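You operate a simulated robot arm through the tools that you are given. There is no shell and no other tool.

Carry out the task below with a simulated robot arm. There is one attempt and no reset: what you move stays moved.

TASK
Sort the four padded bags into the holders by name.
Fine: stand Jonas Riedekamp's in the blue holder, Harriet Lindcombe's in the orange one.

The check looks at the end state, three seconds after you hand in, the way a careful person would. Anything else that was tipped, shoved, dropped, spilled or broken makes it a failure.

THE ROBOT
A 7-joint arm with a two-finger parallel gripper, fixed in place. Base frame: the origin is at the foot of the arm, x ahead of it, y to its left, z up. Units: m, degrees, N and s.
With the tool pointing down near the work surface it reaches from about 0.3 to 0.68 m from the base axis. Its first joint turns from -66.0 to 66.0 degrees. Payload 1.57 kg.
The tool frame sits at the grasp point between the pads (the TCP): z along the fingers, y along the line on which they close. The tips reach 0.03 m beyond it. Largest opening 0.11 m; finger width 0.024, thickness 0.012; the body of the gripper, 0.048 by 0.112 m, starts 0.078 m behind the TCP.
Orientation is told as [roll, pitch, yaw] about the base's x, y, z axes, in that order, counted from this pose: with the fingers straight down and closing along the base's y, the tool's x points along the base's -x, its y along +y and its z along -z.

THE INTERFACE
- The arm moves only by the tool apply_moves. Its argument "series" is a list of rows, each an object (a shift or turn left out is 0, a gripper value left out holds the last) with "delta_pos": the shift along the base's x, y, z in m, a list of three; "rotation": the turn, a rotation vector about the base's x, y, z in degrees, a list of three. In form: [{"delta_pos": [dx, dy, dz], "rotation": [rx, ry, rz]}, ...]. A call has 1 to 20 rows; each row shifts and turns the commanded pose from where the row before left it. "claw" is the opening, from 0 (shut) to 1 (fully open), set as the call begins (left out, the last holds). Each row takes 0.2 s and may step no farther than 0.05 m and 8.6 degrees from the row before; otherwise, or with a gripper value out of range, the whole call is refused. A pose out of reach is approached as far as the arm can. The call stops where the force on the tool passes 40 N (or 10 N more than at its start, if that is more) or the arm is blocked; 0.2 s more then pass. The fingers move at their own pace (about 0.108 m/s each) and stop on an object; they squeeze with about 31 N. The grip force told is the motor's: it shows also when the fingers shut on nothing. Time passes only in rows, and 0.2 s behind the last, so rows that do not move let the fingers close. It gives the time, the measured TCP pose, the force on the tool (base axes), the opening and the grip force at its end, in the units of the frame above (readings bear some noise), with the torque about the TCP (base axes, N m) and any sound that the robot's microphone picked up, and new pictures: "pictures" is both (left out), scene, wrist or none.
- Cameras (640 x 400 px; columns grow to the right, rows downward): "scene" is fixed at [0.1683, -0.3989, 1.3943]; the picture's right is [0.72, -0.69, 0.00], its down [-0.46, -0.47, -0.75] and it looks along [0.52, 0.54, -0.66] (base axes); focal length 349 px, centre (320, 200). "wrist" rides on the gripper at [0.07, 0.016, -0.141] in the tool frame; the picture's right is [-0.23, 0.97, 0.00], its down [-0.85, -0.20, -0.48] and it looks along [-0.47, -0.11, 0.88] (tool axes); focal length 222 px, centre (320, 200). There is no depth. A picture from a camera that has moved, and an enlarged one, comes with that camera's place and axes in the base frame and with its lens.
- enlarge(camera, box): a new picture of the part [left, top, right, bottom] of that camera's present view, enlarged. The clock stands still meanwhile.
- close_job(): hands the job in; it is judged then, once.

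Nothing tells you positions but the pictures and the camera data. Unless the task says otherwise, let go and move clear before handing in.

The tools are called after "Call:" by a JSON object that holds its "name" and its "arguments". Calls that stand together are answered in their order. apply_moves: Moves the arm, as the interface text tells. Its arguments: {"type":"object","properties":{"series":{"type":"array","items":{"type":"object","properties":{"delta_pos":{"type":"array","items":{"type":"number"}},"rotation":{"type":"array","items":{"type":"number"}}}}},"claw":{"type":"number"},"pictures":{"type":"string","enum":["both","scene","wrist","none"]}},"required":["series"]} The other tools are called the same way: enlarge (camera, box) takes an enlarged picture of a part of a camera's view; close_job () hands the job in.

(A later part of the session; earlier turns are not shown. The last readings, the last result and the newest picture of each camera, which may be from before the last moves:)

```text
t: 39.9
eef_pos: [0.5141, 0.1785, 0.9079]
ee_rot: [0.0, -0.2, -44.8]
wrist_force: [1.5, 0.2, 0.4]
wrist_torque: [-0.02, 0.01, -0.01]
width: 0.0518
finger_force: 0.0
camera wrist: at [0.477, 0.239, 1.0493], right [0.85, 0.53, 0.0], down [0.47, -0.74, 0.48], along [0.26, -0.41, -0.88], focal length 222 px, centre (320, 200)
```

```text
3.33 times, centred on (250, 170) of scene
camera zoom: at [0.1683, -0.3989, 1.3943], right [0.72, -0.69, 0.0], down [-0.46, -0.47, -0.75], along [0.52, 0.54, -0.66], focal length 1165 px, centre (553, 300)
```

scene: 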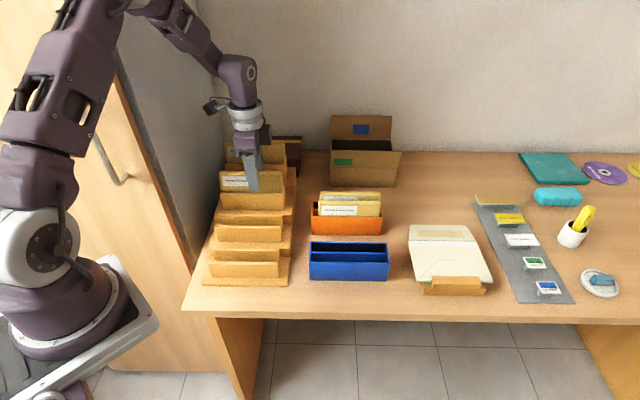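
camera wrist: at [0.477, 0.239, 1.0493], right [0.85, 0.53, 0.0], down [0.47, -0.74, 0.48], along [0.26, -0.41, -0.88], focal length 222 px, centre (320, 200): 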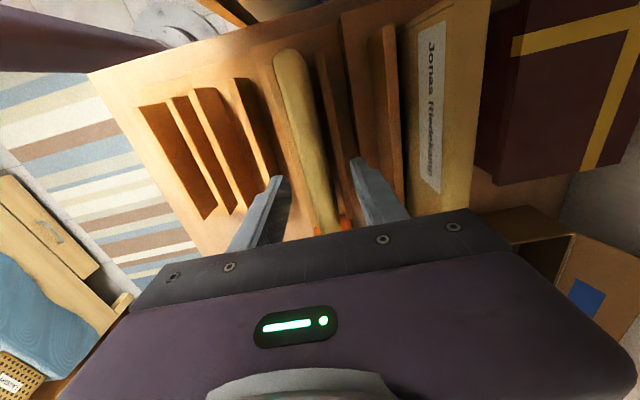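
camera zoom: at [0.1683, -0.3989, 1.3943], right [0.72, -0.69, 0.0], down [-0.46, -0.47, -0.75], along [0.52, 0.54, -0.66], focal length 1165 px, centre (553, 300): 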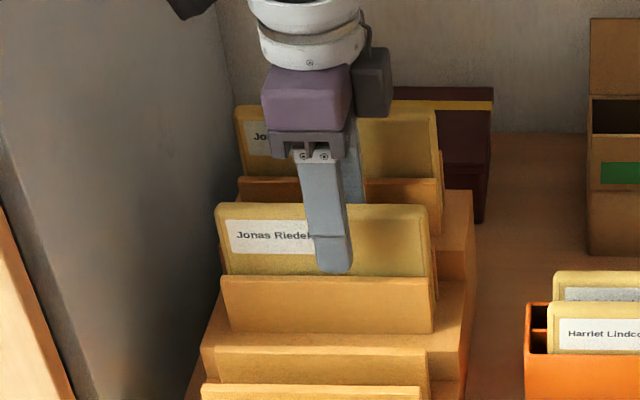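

Call:
{"name": "apply_moves", "arguments": {"series": [{"delta_pos": [-0.0007, -0.0007, 0]}, {"delta_pos": [0, 0, 0]}], "pictures": "none"}}

Call:
{"name": "apply_moves", "arguments": {"series": [{"delta_pos": [0, 0, 0]}, {"delta_pos": [0, 0, 0]}, {"delta_pos": [0, 0, 0]}, {"delta_pos": [0, 0, 0]}], "claw": 0, "pictures": "none"}}

Call:
{"name": "apply_moves", "arguments": {"series": [{"delta_pos": [0, 0, 0.01]}, {"delta_pos": [0, 0, 0.015]}, {"delta_pos": [0, 0, 0.02]}, {"delta_pos": [0, 0, 0.02]}, {"delta_pos": [0, 0, 0.03]}, {"delta_pos": [0, 0, 0.03]}, {"delta_pos": [0, 0, 0]}]}}

Call:
{"name": "enlarge", "arguments": {"camera": "scene", "box": [190, 70, 310, 230]}}

```text
t: 40.5
eef_pos: [0.5145, 0.1775, 0.9076]
ee_rot: [0.0, -0.1, -44.8]
wrist_force: [0.8, -0.5, 0.6]
wrist_torque: [-0.02, 0.02, 0.01]
width: 0.0517
finger_force: 0.1
```

```text
t: 41.5
eef_pos: [0.5136, 0.1775, 0.9084]
ee_rot: [0.1, -0.2, -44.8]
wrist_force: [0.2, 1.1, -0.1]
wrist_torque: [-0.01, -0.06, 0.02]
width: 0.0147
finger_force: 31.0
```

```text
t: 43.1
eef_pos: [0.5144, 0.1777, 1.0334]
ee_rot: [-0.1, -0.1, -44.9]
wrist_force: [0.5, -0.3, -1.0]
wrist_torque: [-0.02, 0.01, 0.0]
width: 0.0151
finger_force: 31.1
camera wrist: at [0.4763, 0.2382, 1.1748], right [0.85, 0.53, 0.0], down [0.47, -0.74, 0.48], along [0.26, -0.41, -0.88], focal length 222 px, centre (320, 200)
```

scene: 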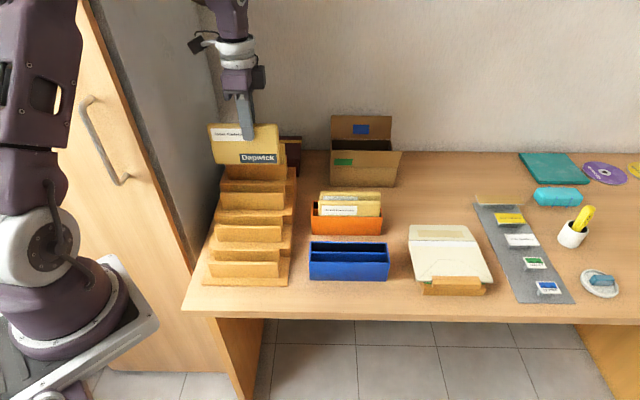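
wrist: 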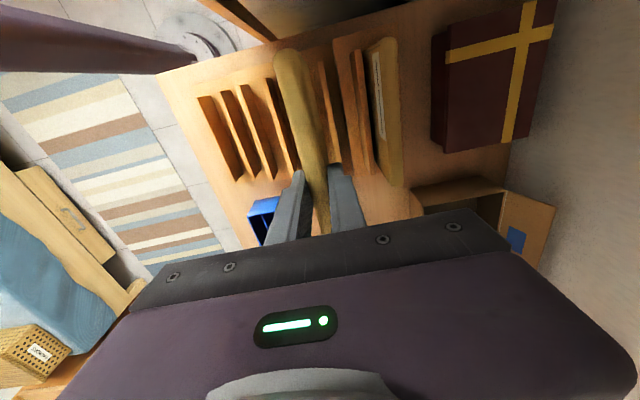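

```text
2.50 times, centred on (250, 150) of scene
camera zoom: at [0.1683, -0.3989, 1.3943], right [0.72, -0.69, 0.0], down [-0.46, -0.47, -0.75], along [0.52, 0.54, -0.66], focal length 873 px, centre (495, 325)
```

zoom: 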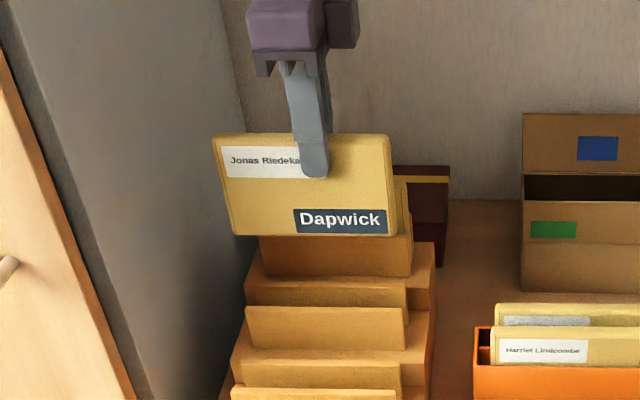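

This one reads "Jonas Riedekamp", so it goes in blue. I'll carry it high over the empty rack steps to hover above the blue rear slot.

Call:
{"name": "apply_moves", "arguments": {"series": [{"delta_pos": [0.0113, -0.0431, 0]}, {"delta_pos": [0.0113, -0.0431, 0]}, {"delta_pos": [0.0113, -0.0431, 0]}, {"delta_pos": [0.0113, -0.0431, 0]}, {"delta_pos": [0.0113, -0.0431, 0]}, {"delta_pos": [0.0113, -0.0431, 0]}, {"delta_pos": [0, 0, -0.03]}, {"delta_pos": [0, 0, -0.03]}, {"delta_pos": [0, 0, 0]}, {"delta_pos": [0, 0, 0]}]}}

Call:
{"name": "enlarge", "arguments": {"camera": "wrist", "box": [250, 30, 380, 200]}}

Call:
{"name": "enlarge", "arguments": {"camera": "scene", "box": [290, 180, 410, 290]}}

```text
t: 45.3
eef_pos: [0.584, -0.0821, 0.9723]
ee_rot: [0.0, -0.1, -44.8]
wrist_force: [-0.1, -0.6, -1.1]
wrist_torque: [0.0, 0.02, 0.03]
width: 0.015
finger_force: 30.6
camera wrist: at [0.5458, -0.0212, 1.1155], right [0.85, 0.53, 0.0], down [0.47, -0.74, 0.48], along [0.26, -0.41, -0.88], focal length 222 px, centre (320, 200)
```

scene: 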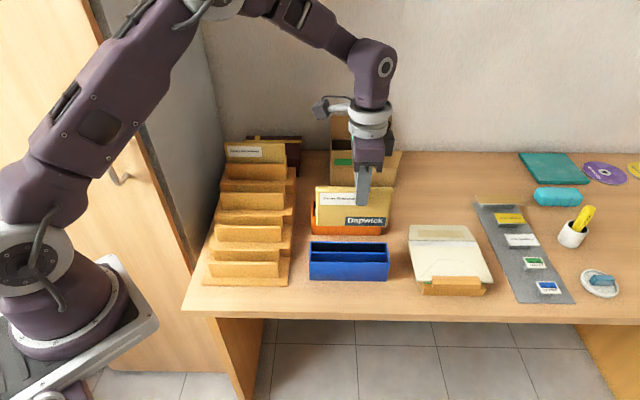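
wrist: 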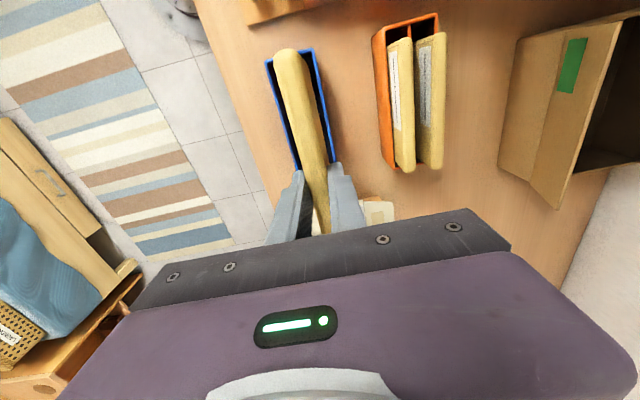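

```text
2.35 times, centred on (315, 115) of wrist
camera zoom: at [0.5458, -0.0212, 1.1155], right [0.85, 0.53, 0.0], down [0.47, -0.74, 0.48], along [0.26, -0.41, -0.88], focal length 523 px, centre (332, 400)
```

zoom: 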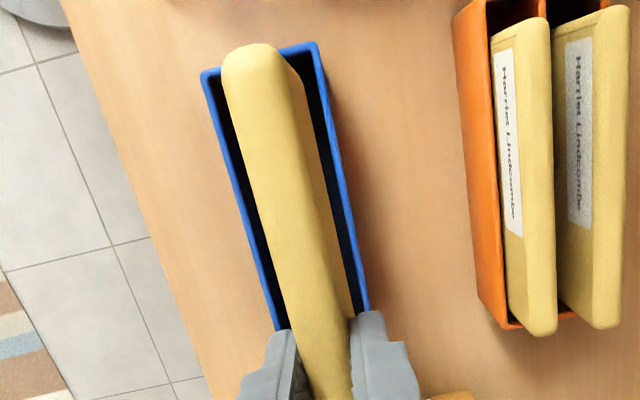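

```text
3.64 times, centred on (350, 235) of scene
camera zoom: at [0.1683, -0.3989, 1.3943], right [0.72, -0.69, 0.0], down [-0.46, -0.47, -0.75], along [0.52, 0.54, -0.66], focal length 1270 px, centre (211, 73)
```

zoom: 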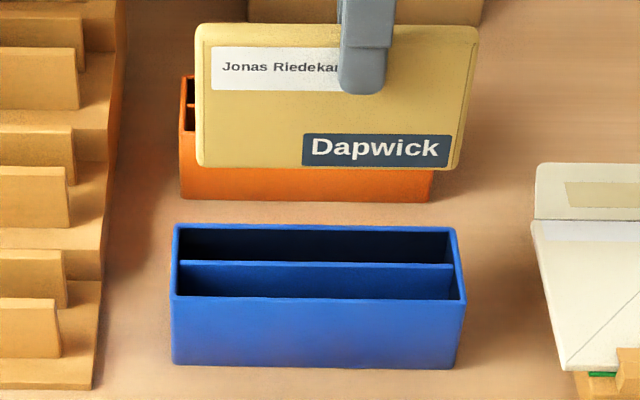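

The bag's plane lines up with the blue rear slot. I'll nudge it slightly outward and lower it to just above the rim.

Call:
{"name": "apply_moves", "arguments": {"series": [{"delta_pos": [0.0032, -0.0011, -0.02]}, {"delta_pos": [0, 0, -0.025]}, {"delta_pos": [0, 0, 0]}, {"delta_pos": [0, 0, 0]}]}}

Call:
{"name": "enlarge", "arguments": {"camera": "wrist", "box": [240, 20, 390, 200]}}

Call:
{"name": "enlarge", "arguments": {"camera": "scene", "box": [290, 180, 410, 290]}}

```text
t: 46.3
eef_pos: [0.5842, -0.0834, 0.9281]
ee_rot: [0.1, -0.1, -44.8]
wrist_force: [-0.4, -0.2, 0.1]
wrist_torque: [-0.02, 0.04, -0.01]
width: 0.015
finger_force: 30.8
camera wrist: at [0.5474, -0.0224, 1.0695], right [0.85, 0.53, 0.0], down [0.47, -0.74, 0.48], along [0.26, -0.41, -0.88], focal length 222 px, centre (320, 200)
```

scene: 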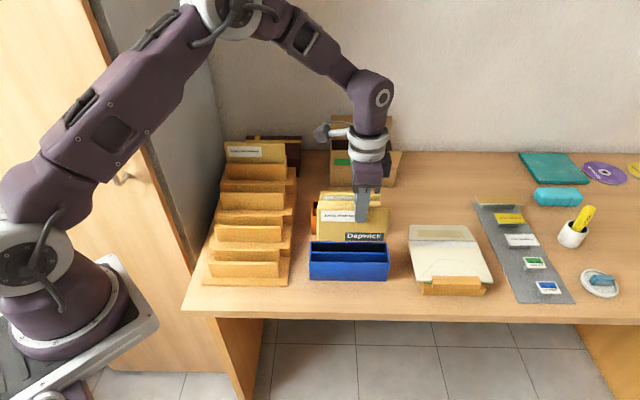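
wrist: 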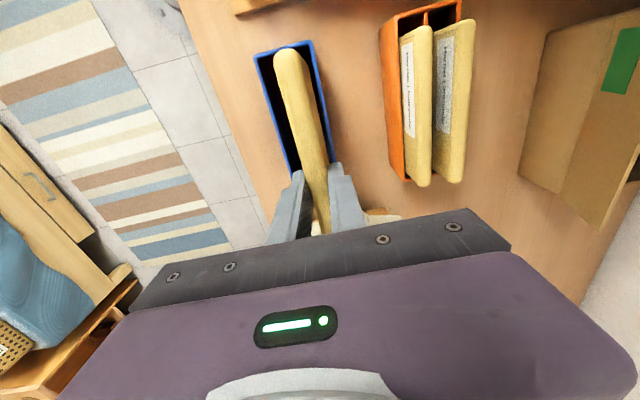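

```text
2.22 times, centred on (315, 110) of wrist
camera zoom: at [0.5474, -0.0224, 1.0695], right [0.85, 0.53, 0.0], down [0.47, -0.74, 0.48], along [0.26, -0.41, -0.88], focal length 494 px, centre (331, 400)
```

zoom: 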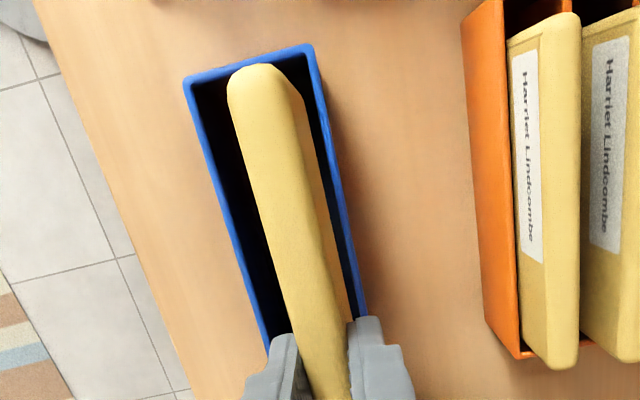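

```text
3.64 times, centred on (350, 235) of scene
camera zoom: at [0.1683, -0.3989, 1.3943], right [0.72, -0.69, 0.0], down [-0.46, -0.47, -0.75], along [0.52, 0.54, -0.66], focal length 1270 px, centre (211, 73)
```

zoom: 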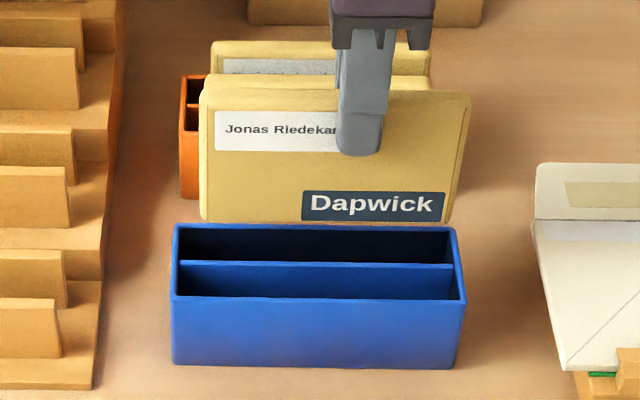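

Call:
{"name": "apply_moves", "arguments": {"series": [{"delta_pos": [0, 0, -0.01]}, {"delta_pos": [0, 0, -0.01]}, {"delta_pos": [0, 0, -0.01]}, {"delta_pos": [0, 0, -0.01]}, {"delta_pos": [0, 0, -0.01]}, {"delta_pos": [0, 0, 0]}]}}

Call:
{"name": "enlarge", "arguments": {"camera": "wrist", "box": [240, 20, 390, 200]}}

Call:
{"name": "enlarge", "arguments": {"camera": "scene", "box": [290, 180, 410, 290]}}

```text
t: 47.7
eef_pos: [0.5853, -0.0839, 0.8779]
ee_rot: [0.0, 0.0, -44.8]
wrist_force: [-0.6, -0.1, -0.3]
wrist_torque: [0.01, -0.02, -0.01]
width: 0.0148
finger_force: 30.8
camera wrist: at [0.5483, -0.023, 1.0192], right [0.85, 0.53, 0.0], down [0.47, -0.74, 0.48], along [0.26, -0.41, -0.88], focal length 222 px, centre (320, 200)
```

scene: 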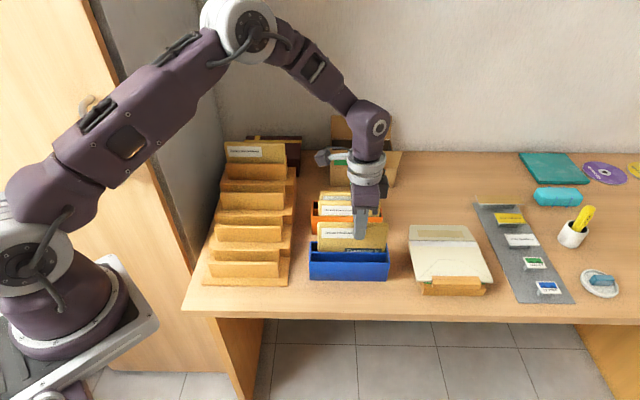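
wrist: 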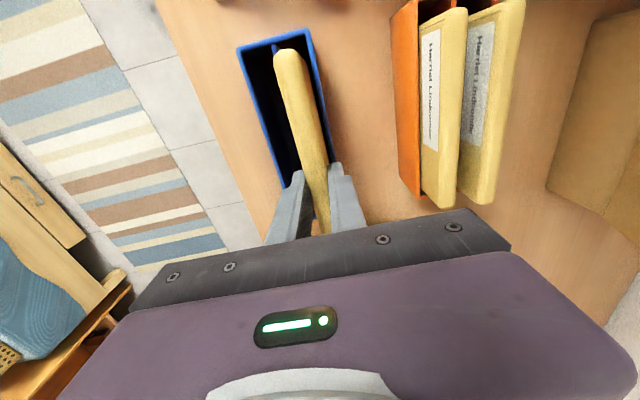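

```text
2.22 times, centred on (315, 110) of wrist
camera zoom: at [0.5483, -0.023, 1.0192], right [0.85, 0.53, 0.0], down [0.47, -0.74, 0.48], along [0.26, -0.41, -0.88], focal length 494 px, centre (331, 400)
```

zoom: 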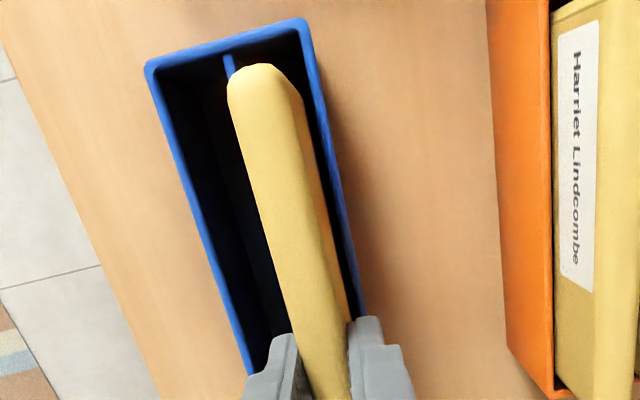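

```text
3.64 times, centred on (350, 235) of scene
camera zoom: at [0.1683, -0.3989, 1.3943], right [0.72, -0.69, 0.0], down [-0.46, -0.47, -0.75], along [0.52, 0.54, -0.66], focal length 1270 px, centre (211, 73)
```

zoom: 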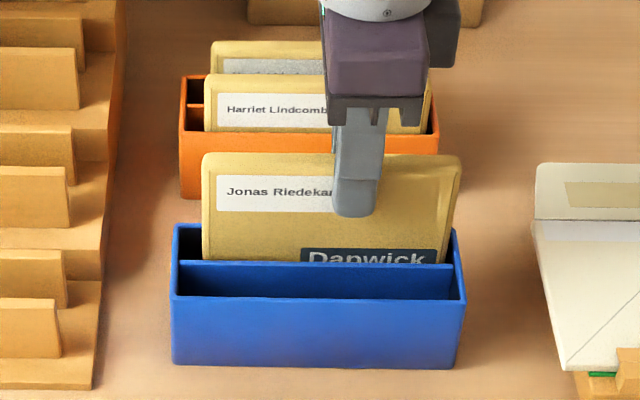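

It's in the blue rear slot with no side force. I'll lower the rest in small steps.

Call:
{"name": "apply_moves", "arguments": {"series": [{"delta_pos": [0, 0, -0.008]}, {"delta_pos": [0, 0, -0.008]}, {"delta_pos": [0, 0, -0.006]}, {"delta_pos": [0, 0, -0.004]}, {"delta_pos": [0, 0, 0]}], "pictures": "none"}}

```text
t: 48.9
eef_pos: [0.584, -0.0839, 0.8518]
ee_rot: [0.0, -0.1, -44.8]
wrist_force: [0.3, -0.2, -0.1]
wrist_torque: [-0.02, -0.01, 0.01]
width: 0.0149
finger_force: 31.3
```

Call:
{"name": "apply_moves", "arguments": {"series": [{"delta_pos": [0, 0, -0.002]}, {"delta_pos": [0, 0, -0.002]}, {"delta_pos": [0, 0, 0]}], "pictures": "none"}}

```text
t: 49.7
eef_pos: [0.5851, -0.0827, 0.8473]
ee_rot: [0.1, -0.1, -44.9]
wrist_force: [0.1, 0.4, -0.6]
wrist_torque: [-0.01, -0.04, 0.0]
width: 0.0151
finger_force: 31.0
```

Call:
{"name": "apply_moves", "arguments": {"series": [{"delta_pos": [0, 0, -0.002]}, {"delta_pos": [0, 0, 0]}], "pictures": "none"}}

```text
t: 50.3
eef_pos: [0.585, -0.0838, 0.8454]
ee_rot: [0.0, -0.1, -44.8]
wrist_force: [0.6, 0.5, -0.8]
wrist_torque: [0.02, 0.05, -0.01]
width: 0.0151
finger_force: 31.0
```

Call:
{"name": "apply_moves", "arguments": {"series": [{"delta_pos": [0, 0, -0.0015]}, {"delta_pos": [0, 0, 0]}], "pictures": "none"}}

```text
t: 50.9
eef_pos: [0.5861, -0.0835, 0.8448]
ee_rot: [0.1, -0.1, -44.8]
wrist_force: [0.1, -0.2, -0.6]
wrist_torque: [-0.02, -0.03, -0.03]
width: 0.0148
finger_force: 30.9
```

Call:
{"name": "apply_moves", "arguments": {"series": [{"delta_pos": [0, 0, -0.0015]}, {"delta_pos": [0, 0, 0]}], "pictures": "none"}}

```text
t: 51.5
eef_pos: [0.5855, -0.0841, 0.8425]
ee_rot: [0.0, -0.3, -44.8]
wrist_force: [-1.4, 0.1, 9.7]
wrist_torque: [0.26, 0.3, 0.0]
width: 0.015
finger_force: 31.0
```

It touched the slot floor. I'll release and rise.

Call:
{"name": "apply_moves", "arguments": {"series": [{"delta_pos": [0, 0, 0]}, {"delta_pos": [0, 0, 0]}, {"delta_pos": [0, 0, 0.01]}, {"delta_pos": [0, 0, 0.02]}, {"delta_pos": [0, 0, 0.03]}, {"delta_pos": [0, 0, 0.04]}, {"delta_pos": [0, 0, 0.04]}, {"delta_pos": [0, 0, 0.04]}, {"delta_pos": [0, 0, 0]}], "claw": 0.27}}

Call:
{"name": "enlarge", "arguments": {"camera": "wrist", "box": [220, 20, 400, 220]}}

Call:
{"name": "enlarge", "arguments": {"camera": "scene", "box": [290, 180, 410, 290]}}

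```text
t: 53.5
eef_pos: [0.5853, -0.0847, 1.0243]
ee_rot: [0.0, -0.1, -44.8]
wrist_force: [0.3, 0.4, 0.5]
wrist_torque: [-0.01, -0.01, -0.01]
width: 0.0297
finger_force: 0.2
camera wrist: at [0.5479, -0.0237, 1.1666], right [0.85, 0.53, 0.0], down [0.47, -0.74, 0.48], along [0.26, -0.41, -0.88], focal length 222 px, centre (320, 200)
```

scene: 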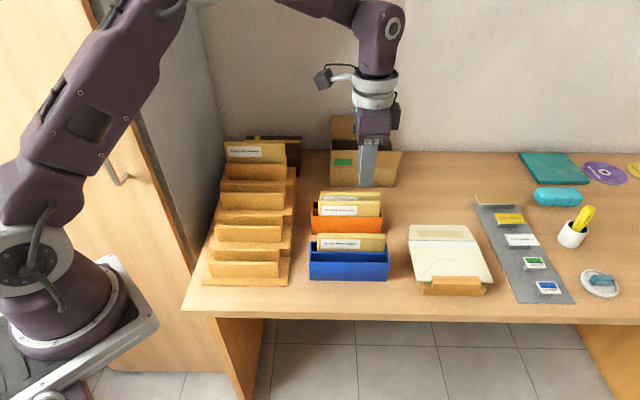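
wrist: 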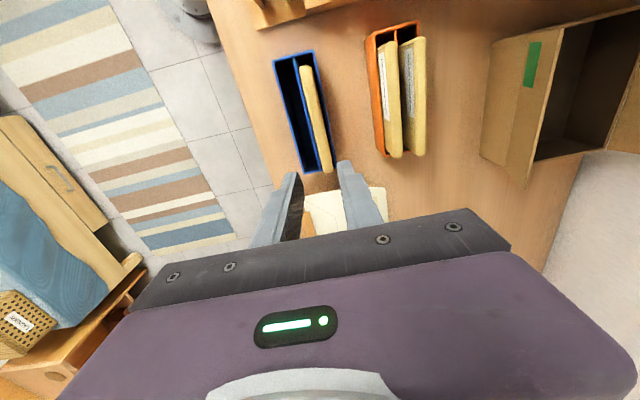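

```text
2.00 times, centred on (310, 120) of wrist
camera zoom: at [0.5479, -0.0237, 1.1666], right [0.85, 0.53, 0.0], down [0.47, -0.74, 0.48], along [0.26, -0.41, -0.88], focal length 444 px, centre (340, 360)
```

zoom: 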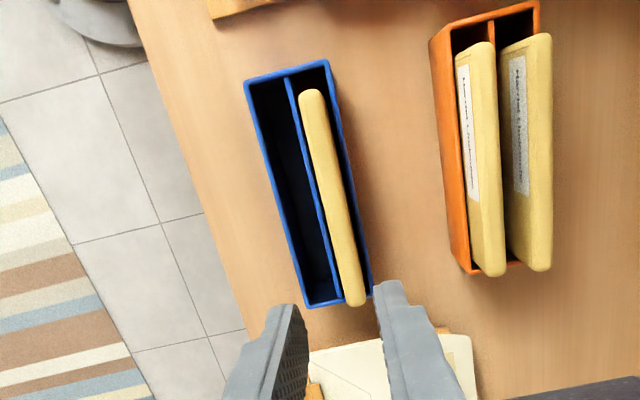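

```text
3.64 times, centred on (350, 235) of scene
camera zoom: at [0.1683, -0.3989, 1.3943], right [0.72, -0.69, 0.0], down [-0.46, -0.47, -0.75], along [0.52, 0.54, -0.66], focal length 1270 px, centre (211, 73)
```

zoom: 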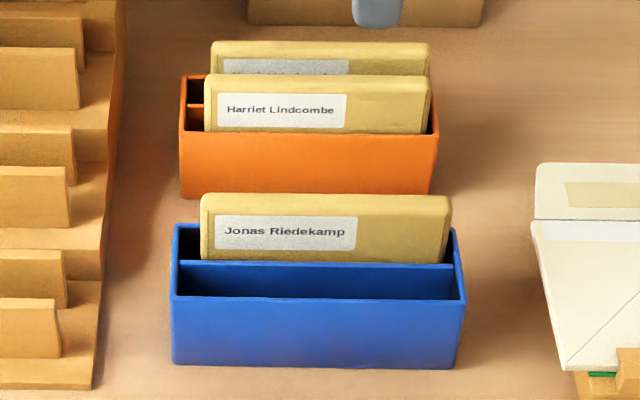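

Jonas's first bag is in the blue rear slot. Next is the last bag, at the back of the rack next to the cabinet. I'll approach from the right and grip it right of its middle to keep the arm off the cabinet corner.

Call:
{"name": "apply_moves", "arguments": {"series": [{"delta_pos": [0.0083, 0.0422, 0]}, {"delta_pos": [0.0083, 0.0422, 0]}, {"delta_pos": [0.0083, 0.0422, 0]}, {"delta_pos": [0.0083, 0.0422, 0]}, {"delta_pos": [0.0083, 0.0422, 0]}, {"delta_pos": [0.0083, 0.0422, 0]}, {"delta_pos": [-0.0194, 0.0194, 0]}, {"delta_pos": [0, 0, 0]}], "claw": 0.47}}

Call:
{"name": "enlarge", "arguments": {"camera": "wrist", "box": [220, 20, 420, 240]}}

Call:
{"name": "enlarge", "arguments": {"camera": "scene", "box": [120, 0, 320, 200]}}

```text
t: 55.3
eef_pos: [0.6162, 0.1896, 1.0245]
ee_rot: [0.0, -0.1, -44.8]
wrist_force: [0.2, 0.3, -0.9]
wrist_torque: [-0.01, 0.02, 0.0]
width: 0.0516
finger_force: 0.1
camera wrist: at [0.5782, 0.25, 1.1657], right [0.85, 0.53, 0.0], down [0.47, -0.74, 0.48], along [0.26, -0.41, -0.88], focal length 222 px, centre (320, 200)
```

scene: 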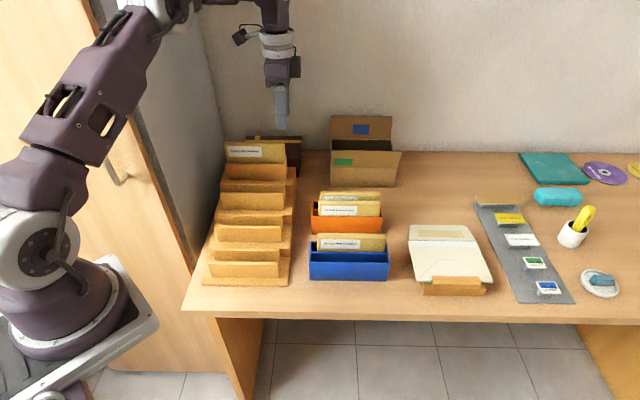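
wrist: 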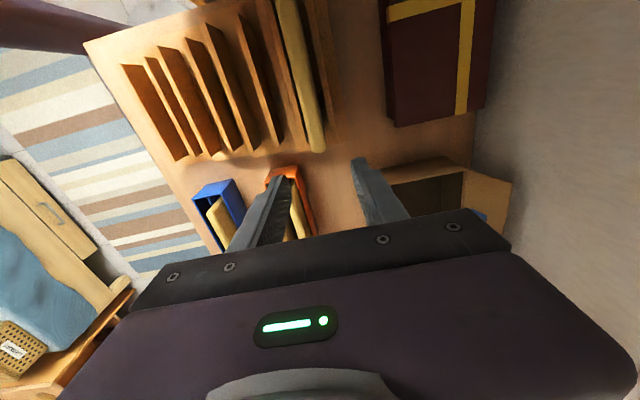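

```text
1.82 times, centred on (320, 130) of wrist
camera zoom: at [0.5782, 0.25, 1.1657], right [0.85, 0.53, 0.0], down [0.47, -0.74, 0.48], along [0.26, -0.41, -0.88], focal length 404 px, centre (320, 327)
```

zoom: 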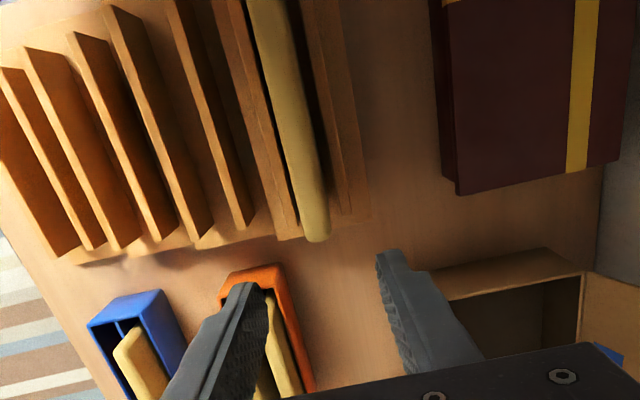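

```text
2.00 times, centred on (220, 100) of scene
camera zoom: at [0.1683, -0.3988, 1.3943], right [0.72, -0.69, 0.0], down [-0.46, -0.47, -0.75], along [0.52, 0.54, -0.66], focal length 699 px, centre (520, 400)
```

zoom: 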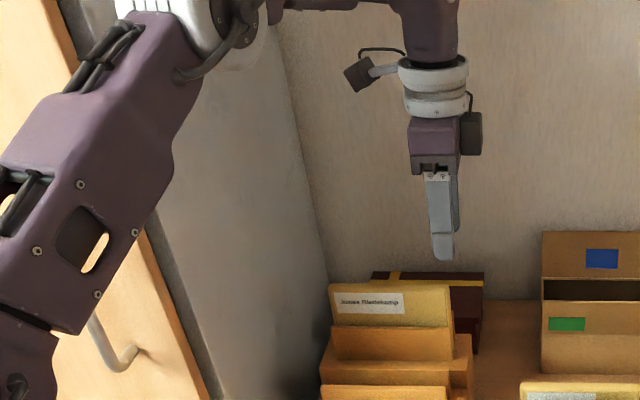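

The elbow keeps its distance from the cabinet corner. The last bag's right end is at about e1 0.297 and its mid-plane at about e2 0.569 (e2 points toward the back wall). I'll move over it and come partway down.

Call:
{"name": "apply_moves", "arguments": {"series": [{"delta_pos": [-0.0116, 0.0109, 0]}, {"delta_pos": [-0.0115, 0.0108, 0]}, {"delta_pos": [0, 0, -0.025]}, {"delta_pos": [0, 0, 0]}]}}

Call:
{"name": "enlarge", "arguments": {"camera": "wrist", "box": [240, 20, 420, 240]}}

Call:
{"name": "enlarge", "arguments": {"camera": "scene", "box": [100, 0, 320, 200]}}

```text
t: 56.3
eef_pos: [0.5911, 0.2111, 0.9978]
ee_rot: [0.0, -0.1, -44.7]
wrist_force: [0.1, -0.1, -0.1]
wrist_torque: [-0.02, 0.01, 0.0]
width: 0.0517
finger_force: 0.1
camera wrist: at [0.5538, 0.2717, 1.14], right [0.85, 0.53, 0.0], down [0.47, -0.74, 0.48], along [0.26, -0.41, -0.88], focal length 222 px, centre (320, 200)
```

scene: 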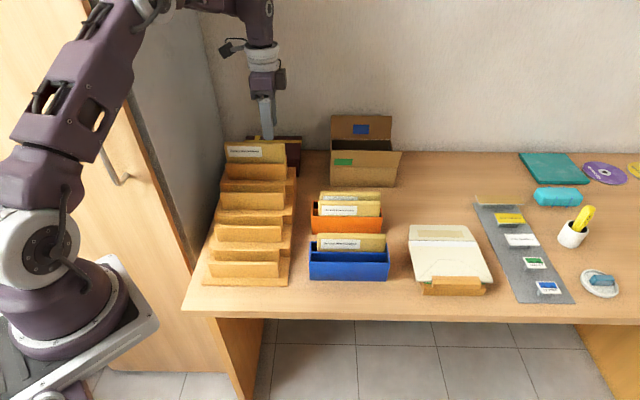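
wrist: 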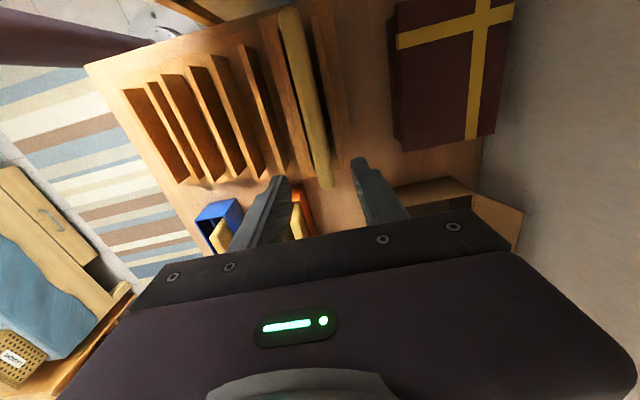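

```text
1.82 times, centred on (330, 130) of wrist
camera zoom: at [0.5538, 0.2717, 1.14], right [0.85, 0.53, 0.0], down [0.47, -0.74, 0.48], along [0.26, -0.41, -0.88], focal length 404 px, centre (302, 327)
```

zoom: 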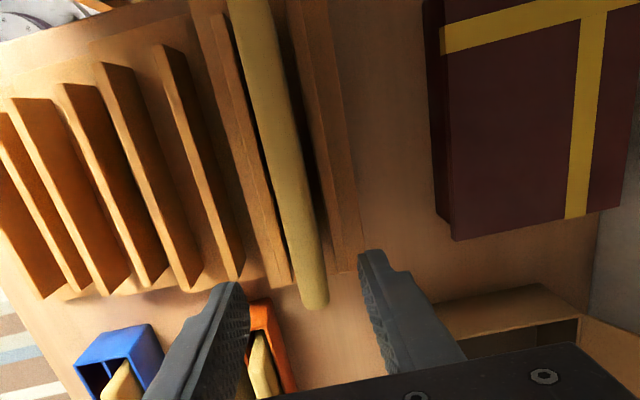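

```text
2.00 times, centred on (210, 100) of scene
camera zoom: at [0.1683, -0.3989, 1.3943], right [0.72, -0.69, 0.0], down [-0.46, -0.47, -0.75], along [0.52, 0.54, -0.66], focal length 699 px, centre (540, 400)
```

zoom: 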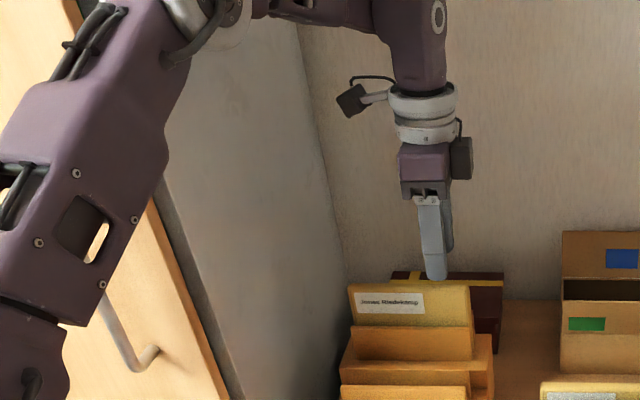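

Call:
{"name": "apply_moves", "arguments": {"series": [{"delta_pos": [0.0007, 0.0007, -0.02]}, {"delta_pos": [0, 0, -0.02]}, {"delta_pos": [0, 0, -0.012]}, {"delta_pos": [0, 0, -0.008]}, {"delta_pos": [0, 0, 0]}]}}

Call:
{"name": "enlarge", "arguments": {"camera": "wrist", "box": [240, 80, 420, 240]}}

Call:
{"name": "enlarge", "arguments": {"camera": "scene", "box": [190, 70, 310, 200]}}

```text
t: 57.5
eef_pos: [0.5923, 0.212, 0.9381]
ee_rot: [0.0, -0.1, -44.9]
wrist_force: [0.1, -0.7, -0.4]
wrist_torque: [-0.01, -0.04, -0.01]
width: 0.0517
finger_force: 0.1
camera wrist: at [0.5552, 0.2724, 1.0803], right [0.85, 0.53, 0.0], down [0.47, -0.74, 0.48], along [0.26, -0.41, -0.88], focal length 222 px, centre (320, 200)
```

scene: 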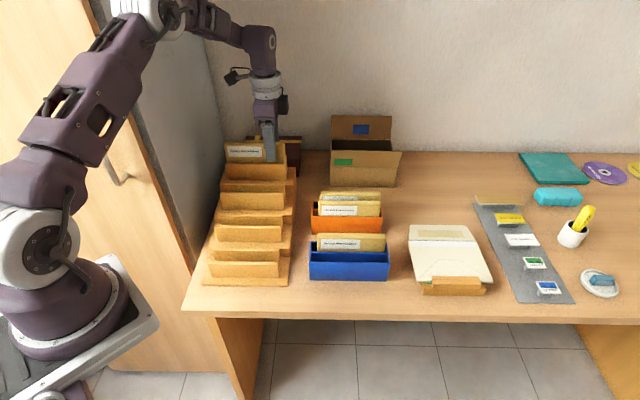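
wrist: 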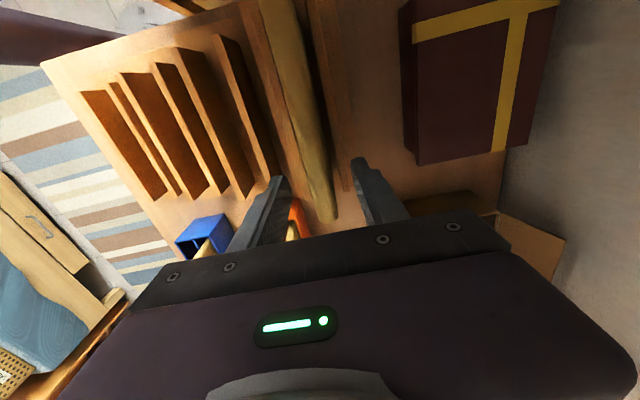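

```text
2.50 times, centred on (330, 160) of wrist
camera zoom: at [0.5552, 0.2724, 1.0803], right [0.85, 0.53, 0.0], down [0.47, -0.74, 0.48], along [0.26, -0.41, -0.88], focal length 555 px, centre (295, 300)
```

zoom: 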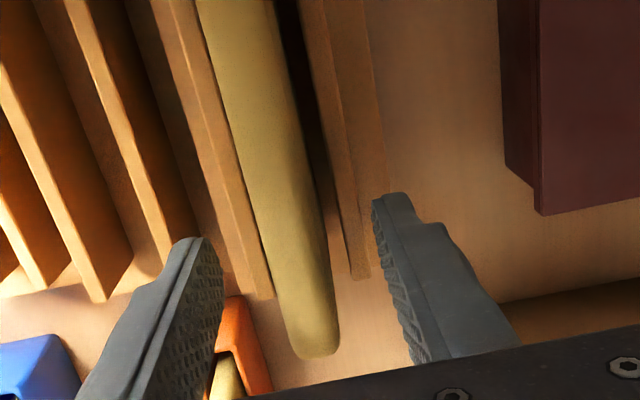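

```text
3.08 times, centred on (250, 135) of scene
camera zoom: at [0.1683, -0.3989, 1.3943], right [0.72, -0.69, 0.0], down [-0.46, -0.47, -0.75], along [0.52, 0.54, -0.66], focal length 1075 px, centre (535, 400)
```

zoom: 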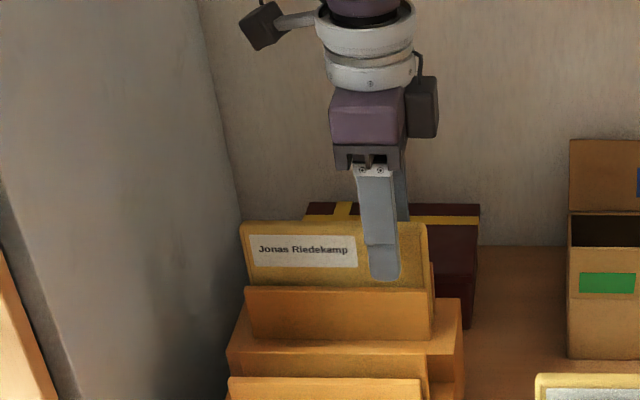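

Call:
{"name": "apply_moves", "arguments": {"series": [{"delta_pos": [0.0007, 0.0007, 0]}, {"delta_pos": [0, 0, 0]}], "pictures": "none"}}

Call:
{"name": "apply_moves", "arguments": {"series": [{"delta_pos": [0, 0, 0]}, {"delta_pos": [0, 0, 0]}, {"delta_pos": [0, 0, 0]}, {"delta_pos": [0, 0, 0]}], "claw": 0, "pictures": "none"}}

Call:
{"name": "apply_moves", "arguments": {"series": [{"delta_pos": [0, 0, 0.01]}, {"delta_pos": [0, 0, 0.01]}, {"delta_pos": [0, 0, 0.015]}, {"delta_pos": [0, 0, 0.02]}, {"delta_pos": [0, 0, 0]}]}}

Call:
{"name": "enlarge", "arguments": {"camera": "scene", "box": [190, 60, 310, 200]}}

```text
t: 58.1
eef_pos: [0.5939, 0.2125, 0.9392]
ee_rot: [0.0, -0.1, -44.7]
wrist_force: [0.1, 0.3, -0.4]
wrist_torque: [-0.02, 0.02, 0.01]
width: 0.0518
finger_force: 0.1
```

```text
t: 59.1
eef_pos: [0.5936, 0.2125, 0.9393]
ee_rot: [0.0, 0.0, -44.8]
wrist_force: [0.4, 0.3, 0.7]
wrist_torque: [-0.02, 0.01, 0.04]
width: 0.0148
finger_force: 30.5
```

```text
t: 60.3
eef_pos: [0.5958, 0.2118, 0.9946]
ee_rot: [0.0, -0.1, -44.9]
wrist_force: [0.1, 0.1, -0.9]
wrist_torque: [0.0, -0.02, 0.03]
width: 0.0147
finger_force: 31.0
camera wrist: at [0.5571, 0.2722, 1.1366], right [0.85, 0.53, 0.0], down [0.47, -0.74, 0.48], along [0.26, -0.41, -0.88], focal length 222 px, centre (320, 200)
```

scene: 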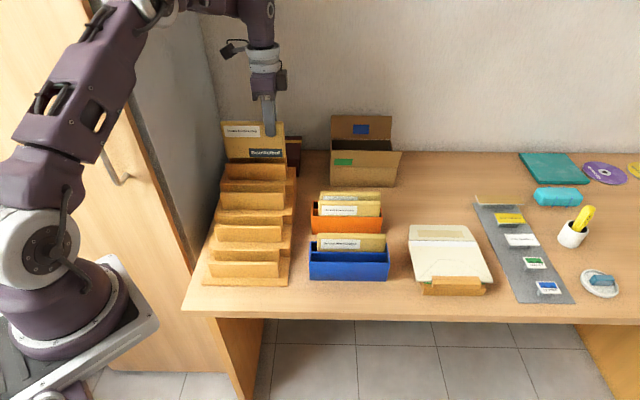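
wrist: 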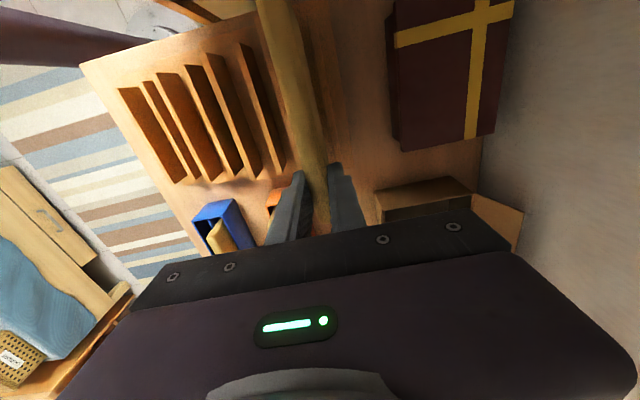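

```text
2.86 times, centred on (250, 130) of scene
camera zoom: at [0.1683, -0.3989, 1.3943], right [0.72, -0.69, 0.0], down [-0.46, -0.47, -0.75], along [0.52, 0.54, -0.66], focal length 998 px, centre (520, 400)
```

zoom: 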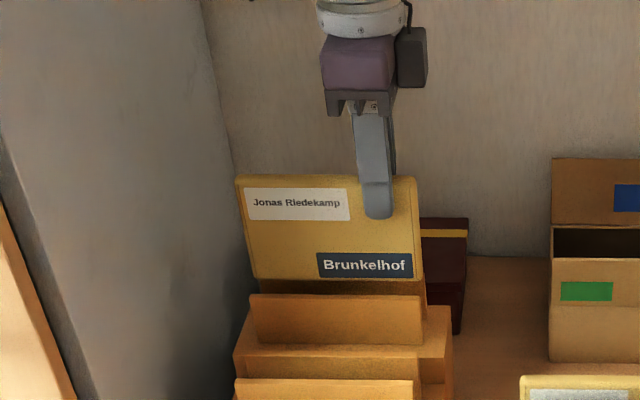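

The last bag reads "Jonas Riedekamp" too and hangs level. I'll lift it higher and carry it to hover over the blue front slot.

Call:
{"name": "apply_moves", "arguments": {"series": [{"delta_pos": [0, 0, 0.033]}, {"delta_pos": [0, 0, 0.033]}, {"delta_pos": [-0.0013, -0.042, 0]}, {"delta_pos": [-0.0013, -0.042, 0]}, {"delta_pos": [-0.0013, -0.042, 0]}, {"delta_pos": [-0.0013, -0.042, 0]}, {"delta_pos": [-0.0013, -0.042, 0]}, {"delta_pos": [-0.0013, -0.042, 0]}, {"delta_pos": [-0.0013, -0.042, 0]}, {"delta_pos": [-0.0013, -0.042, 0]}, {"delta_pos": [0, 0, -0.03]}, {"delta_pos": [0, 0, -0.03]}, {"delta_pos": [0, 0, 0]}, {"delta_pos": [0, 0, 0]}]}}

Call:
{"name": "enlarge", "arguments": {"camera": "wrist", "box": [240, 0, 390, 200]}}

Call:
{"name": "enlarge", "arguments": {"camera": "scene", "box": [290, 180, 410, 290]}}

```text
t: 63.3
eef_pos: [0.583, -0.1229, 0.9985]
ee_rot: [-0.1, -0.1, -44.8]
wrist_force: [-1.1, 0.5, -1.5]
wrist_torque: [-0.03, -0.04, 0.0]
width: 0.0148
finger_force: 31.0
camera wrist: at [0.5447, -0.0613, 1.1405], right [0.85, 0.53, 0.0], down [0.47, -0.74, 0.48], along [0.26, -0.41, -0.88], focal length 222 px, centre (320, 200)
```

scene: 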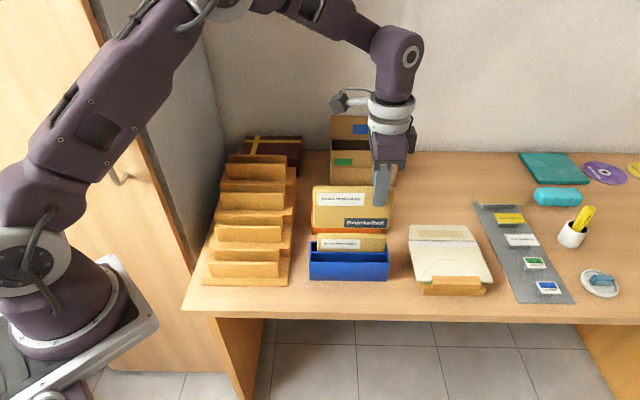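
wrist: 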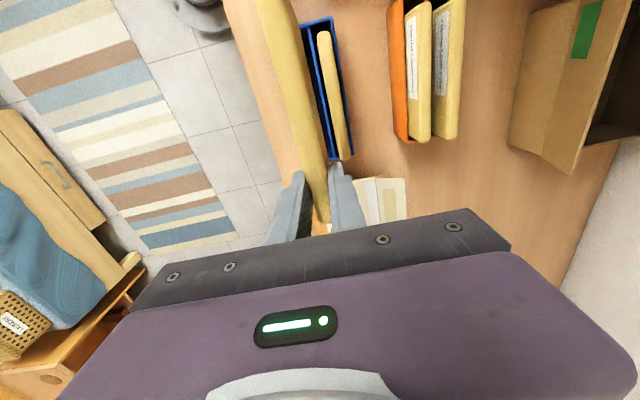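

```text
2.00 times, centred on (315, 100) of wrist
camera zoom: at [0.5447, -0.0613, 1.1405], right [0.85, 0.53, 0.0], down [0.47, -0.74, 0.48], along [0.26, -0.41, -0.88], focal length 444 px, centre (330, 400)
```

zoom: 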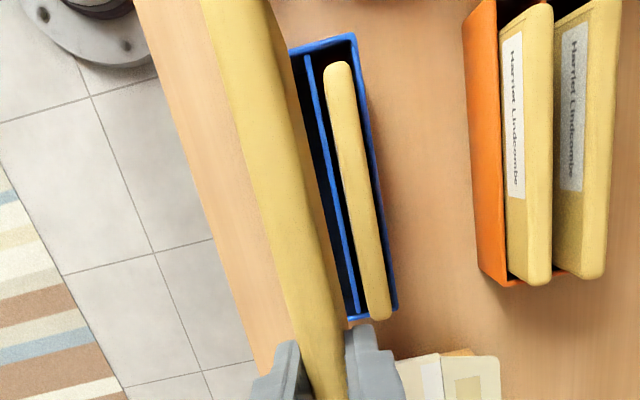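

```text
3.64 times, centred on (350, 235) of scene
camera zoom: at [0.1683, -0.3989, 1.3943], right [0.72, -0.69, 0.0], down [-0.46, -0.47, -0.75], along [0.52, 0.54, -0.66], focal length 1270 px, centre (211, 73)
```

zoom: 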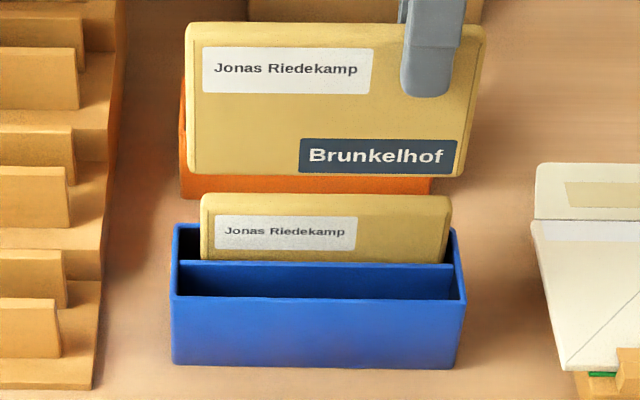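

The divider is about 14 mm behind the bag's mid-plane, so it lines up with the front slot. I'll nudge it slightly and lower it to just above the rim.

Call:
{"name": "apply_moves", "arguments": {"series": [{"delta_pos": [0.0006, -0.0022, -0.02]}, {"delta_pos": [0, 0, -0.02]}, {"delta_pos": [0, 0, -0.02]}, {"delta_pos": [0, 0, 0]}, {"delta_pos": [0, 0, 0]}]}}

Call:
{"name": "enlarge", "arguments": {"camera": "wrist", "box": [240, 0, 390, 200]}}

Call:
{"name": "enlarge", "arguments": {"camera": "scene", "box": [290, 180, 410, 290]}}

```text
t: 64.5
eef_pos: [0.5862, -0.1243, 0.9368]
ee_rot: [0.0, -0.2, -44.8]
wrist_force: [-0.1, 0.0, -1.1]
wrist_torque: [-0.06, -0.02, -0.03]
width: 0.015
finger_force: 30.6
camera wrist: at [0.5464, -0.0635, 1.0798], right [0.85, 0.53, 0.0], down [0.47, -0.74, 0.48], along [0.26, -0.41, -0.88], focal length 222 px, centre (320, 200)
```

scene: 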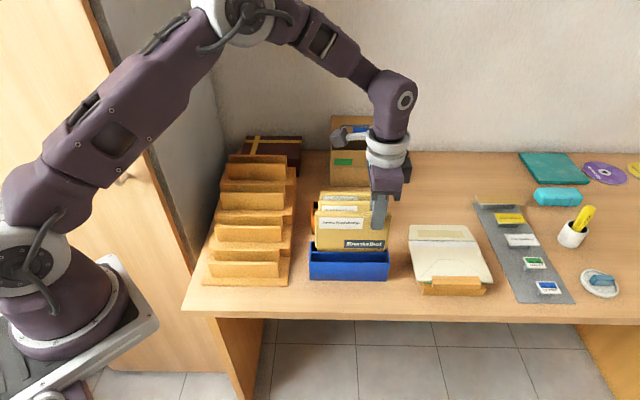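
wrist: 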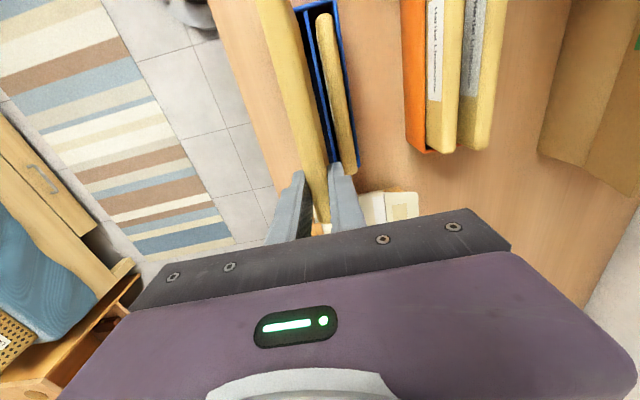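

```text
2.00 times, centred on (315, 100) of wrist
camera zoom: at [0.5464, -0.0635, 1.0798], right [0.85, 0.53, 0.0], down [0.47, -0.74, 0.48], along [0.26, -0.41, -0.88], focal length 444 px, centre (330, 400)
```

zoom: 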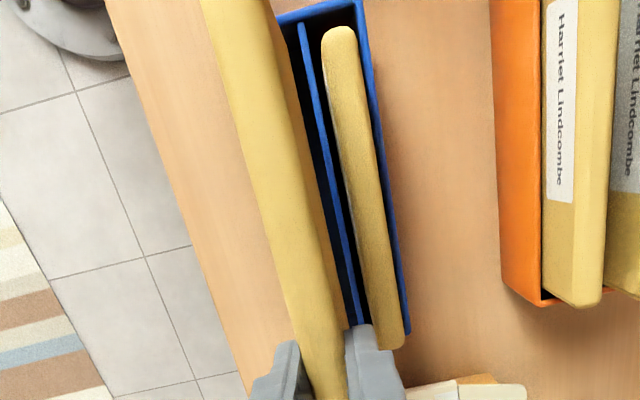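

```text
3.64 times, centred on (350, 235) of scene
camera zoom: at [0.1683, -0.3989, 1.3943], right [0.72, -0.69, 0.0], down [-0.46, -0.47, -0.75], along [0.52, 0.54, -0.66], focal length 1270 px, centre (211, 73)
```

zoom: 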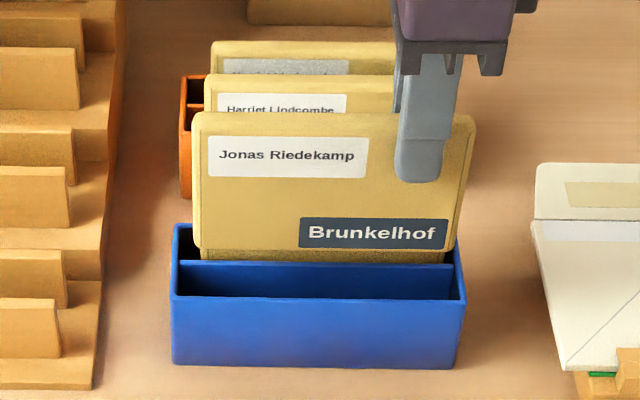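

Call:
{"name": "enlarge", "arguments": {"camera": "wrist", "box": [270, 60, 370, 180]}}

Call:
{"name": "enlarge", "arguments": {"camera": "wrist", "box": [250, 0, 350, 100]}}

```text
3.33 times, centred on (320, 120) of wrist
camera zoom: at [0.5464, -0.0635, 1.0798], right [0.85, 0.53, 0.0], down [0.47, -0.74, 0.48], along [0.26, -0.41, -0.88], focal length 740 px, centre (320, 467)
```

zoom: 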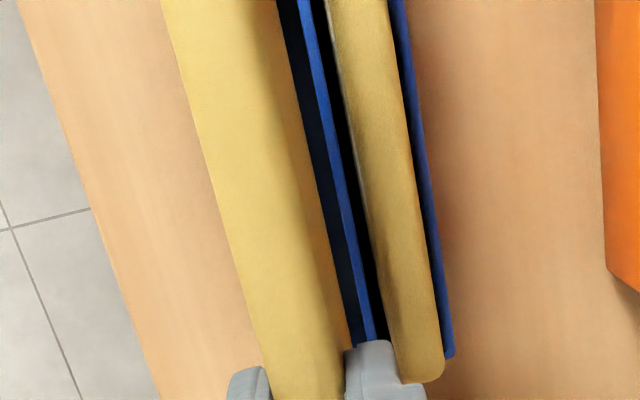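

```text
4.00 times, centred on (300, 50) of wrist
camera zoom: at [0.5464, -0.0635, 1.0798], right [0.85, 0.53, 0.0], down [0.47, -0.74, 0.48], along [0.26, -0.41, -0.88], focal length 888 px, centre (400, 800)
```

zoom: 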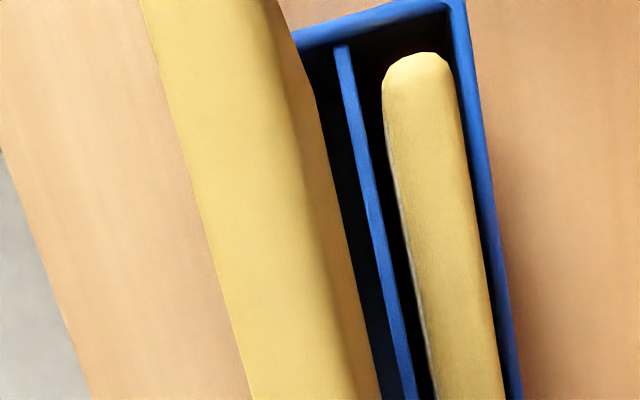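

The gaps look good: about 4 mm to the divider, 3 mm to the front wall, and enough room for the finger beside the neighbouring bag. I'll lower it in.

Call:
{"name": "apply_moves", "arguments": {"series": [{"delta_pos": [0, 0, -0.01]}, {"delta_pos": [0, 0, -0.01]}, {"delta_pos": [0, 0, -0.01]}, {"delta_pos": [0, 0, -0.01]}, {"delta_pos": [0, 0, -0.01]}, {"delta_pos": [0, 0, -0.01]}, {"delta_pos": [0, 0, 0]}]}}

Call:
{"name": "enlarge", "arguments": {"camera": "wrist", "box": [250, 0, 390, 190]}}

Call:
{"name": "enlarge", "arguments": {"camera": "scene", "box": [290, 180, 410, 290]}}

```text
t: 66.1
eef_pos: [0.5848, -0.1264, 0.8791]
ee_rot: [0.0, -0.1, -44.9]
wrist_force: [0.7, -0.6, -0.9]
wrist_torque: [-0.03, -0.02, 0.0]
width: 0.0149
finger_force: 30.6
camera wrist: at [0.5457, -0.0652, 1.021], right [0.85, 0.53, 0.0], down [0.47, -0.74, 0.48], along [0.26, -0.41, -0.88], focal length 222 px, centre (320, 200)
```

scene: 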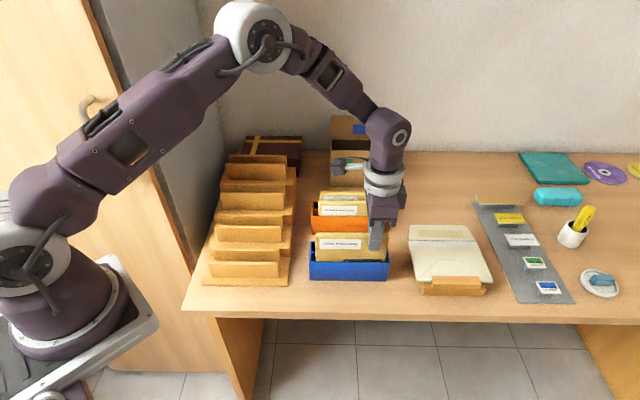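
wrist: 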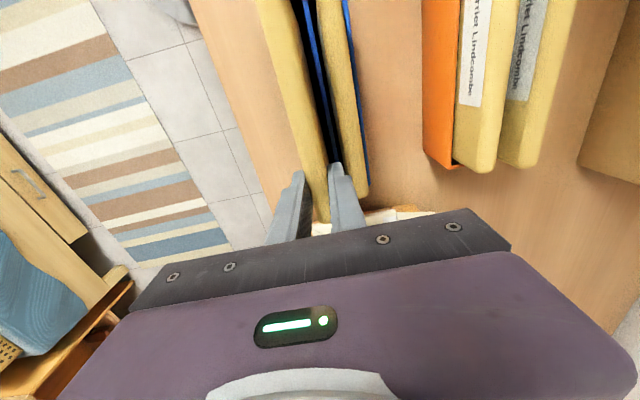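

```text
2.11 times, centred on (320, 95) of wrist
camera zoom: at [0.5457, -0.0652, 1.021], right [0.85, 0.53, 0.0], down [0.47, -0.74, 0.48], along [0.26, -0.41, -0.88], focal length 468 px, centre (320, 421)
```

zoom: 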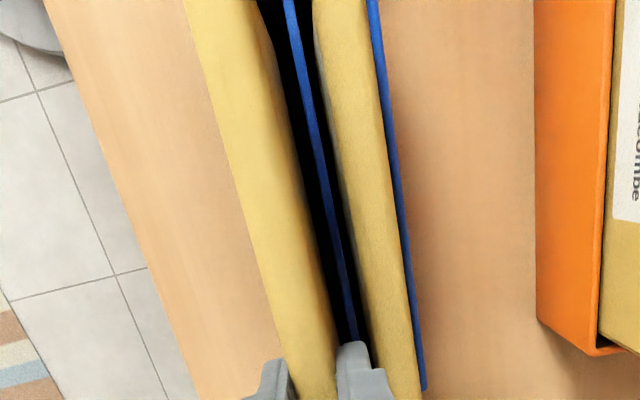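

```text
3.64 times, centred on (350, 235) of scene
camera zoom: at [0.1683, -0.3989, 1.3943], right [0.72, -0.69, 0.0], down [-0.46, -0.47, -0.75], along [0.52, 0.54, -0.66], focal length 1270 px, centre (211, 73)
```

zoom: 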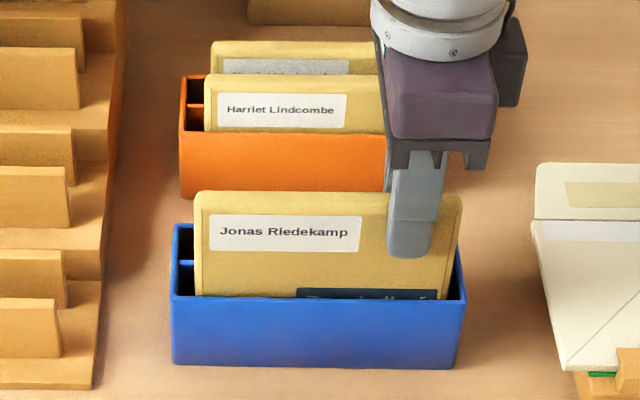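

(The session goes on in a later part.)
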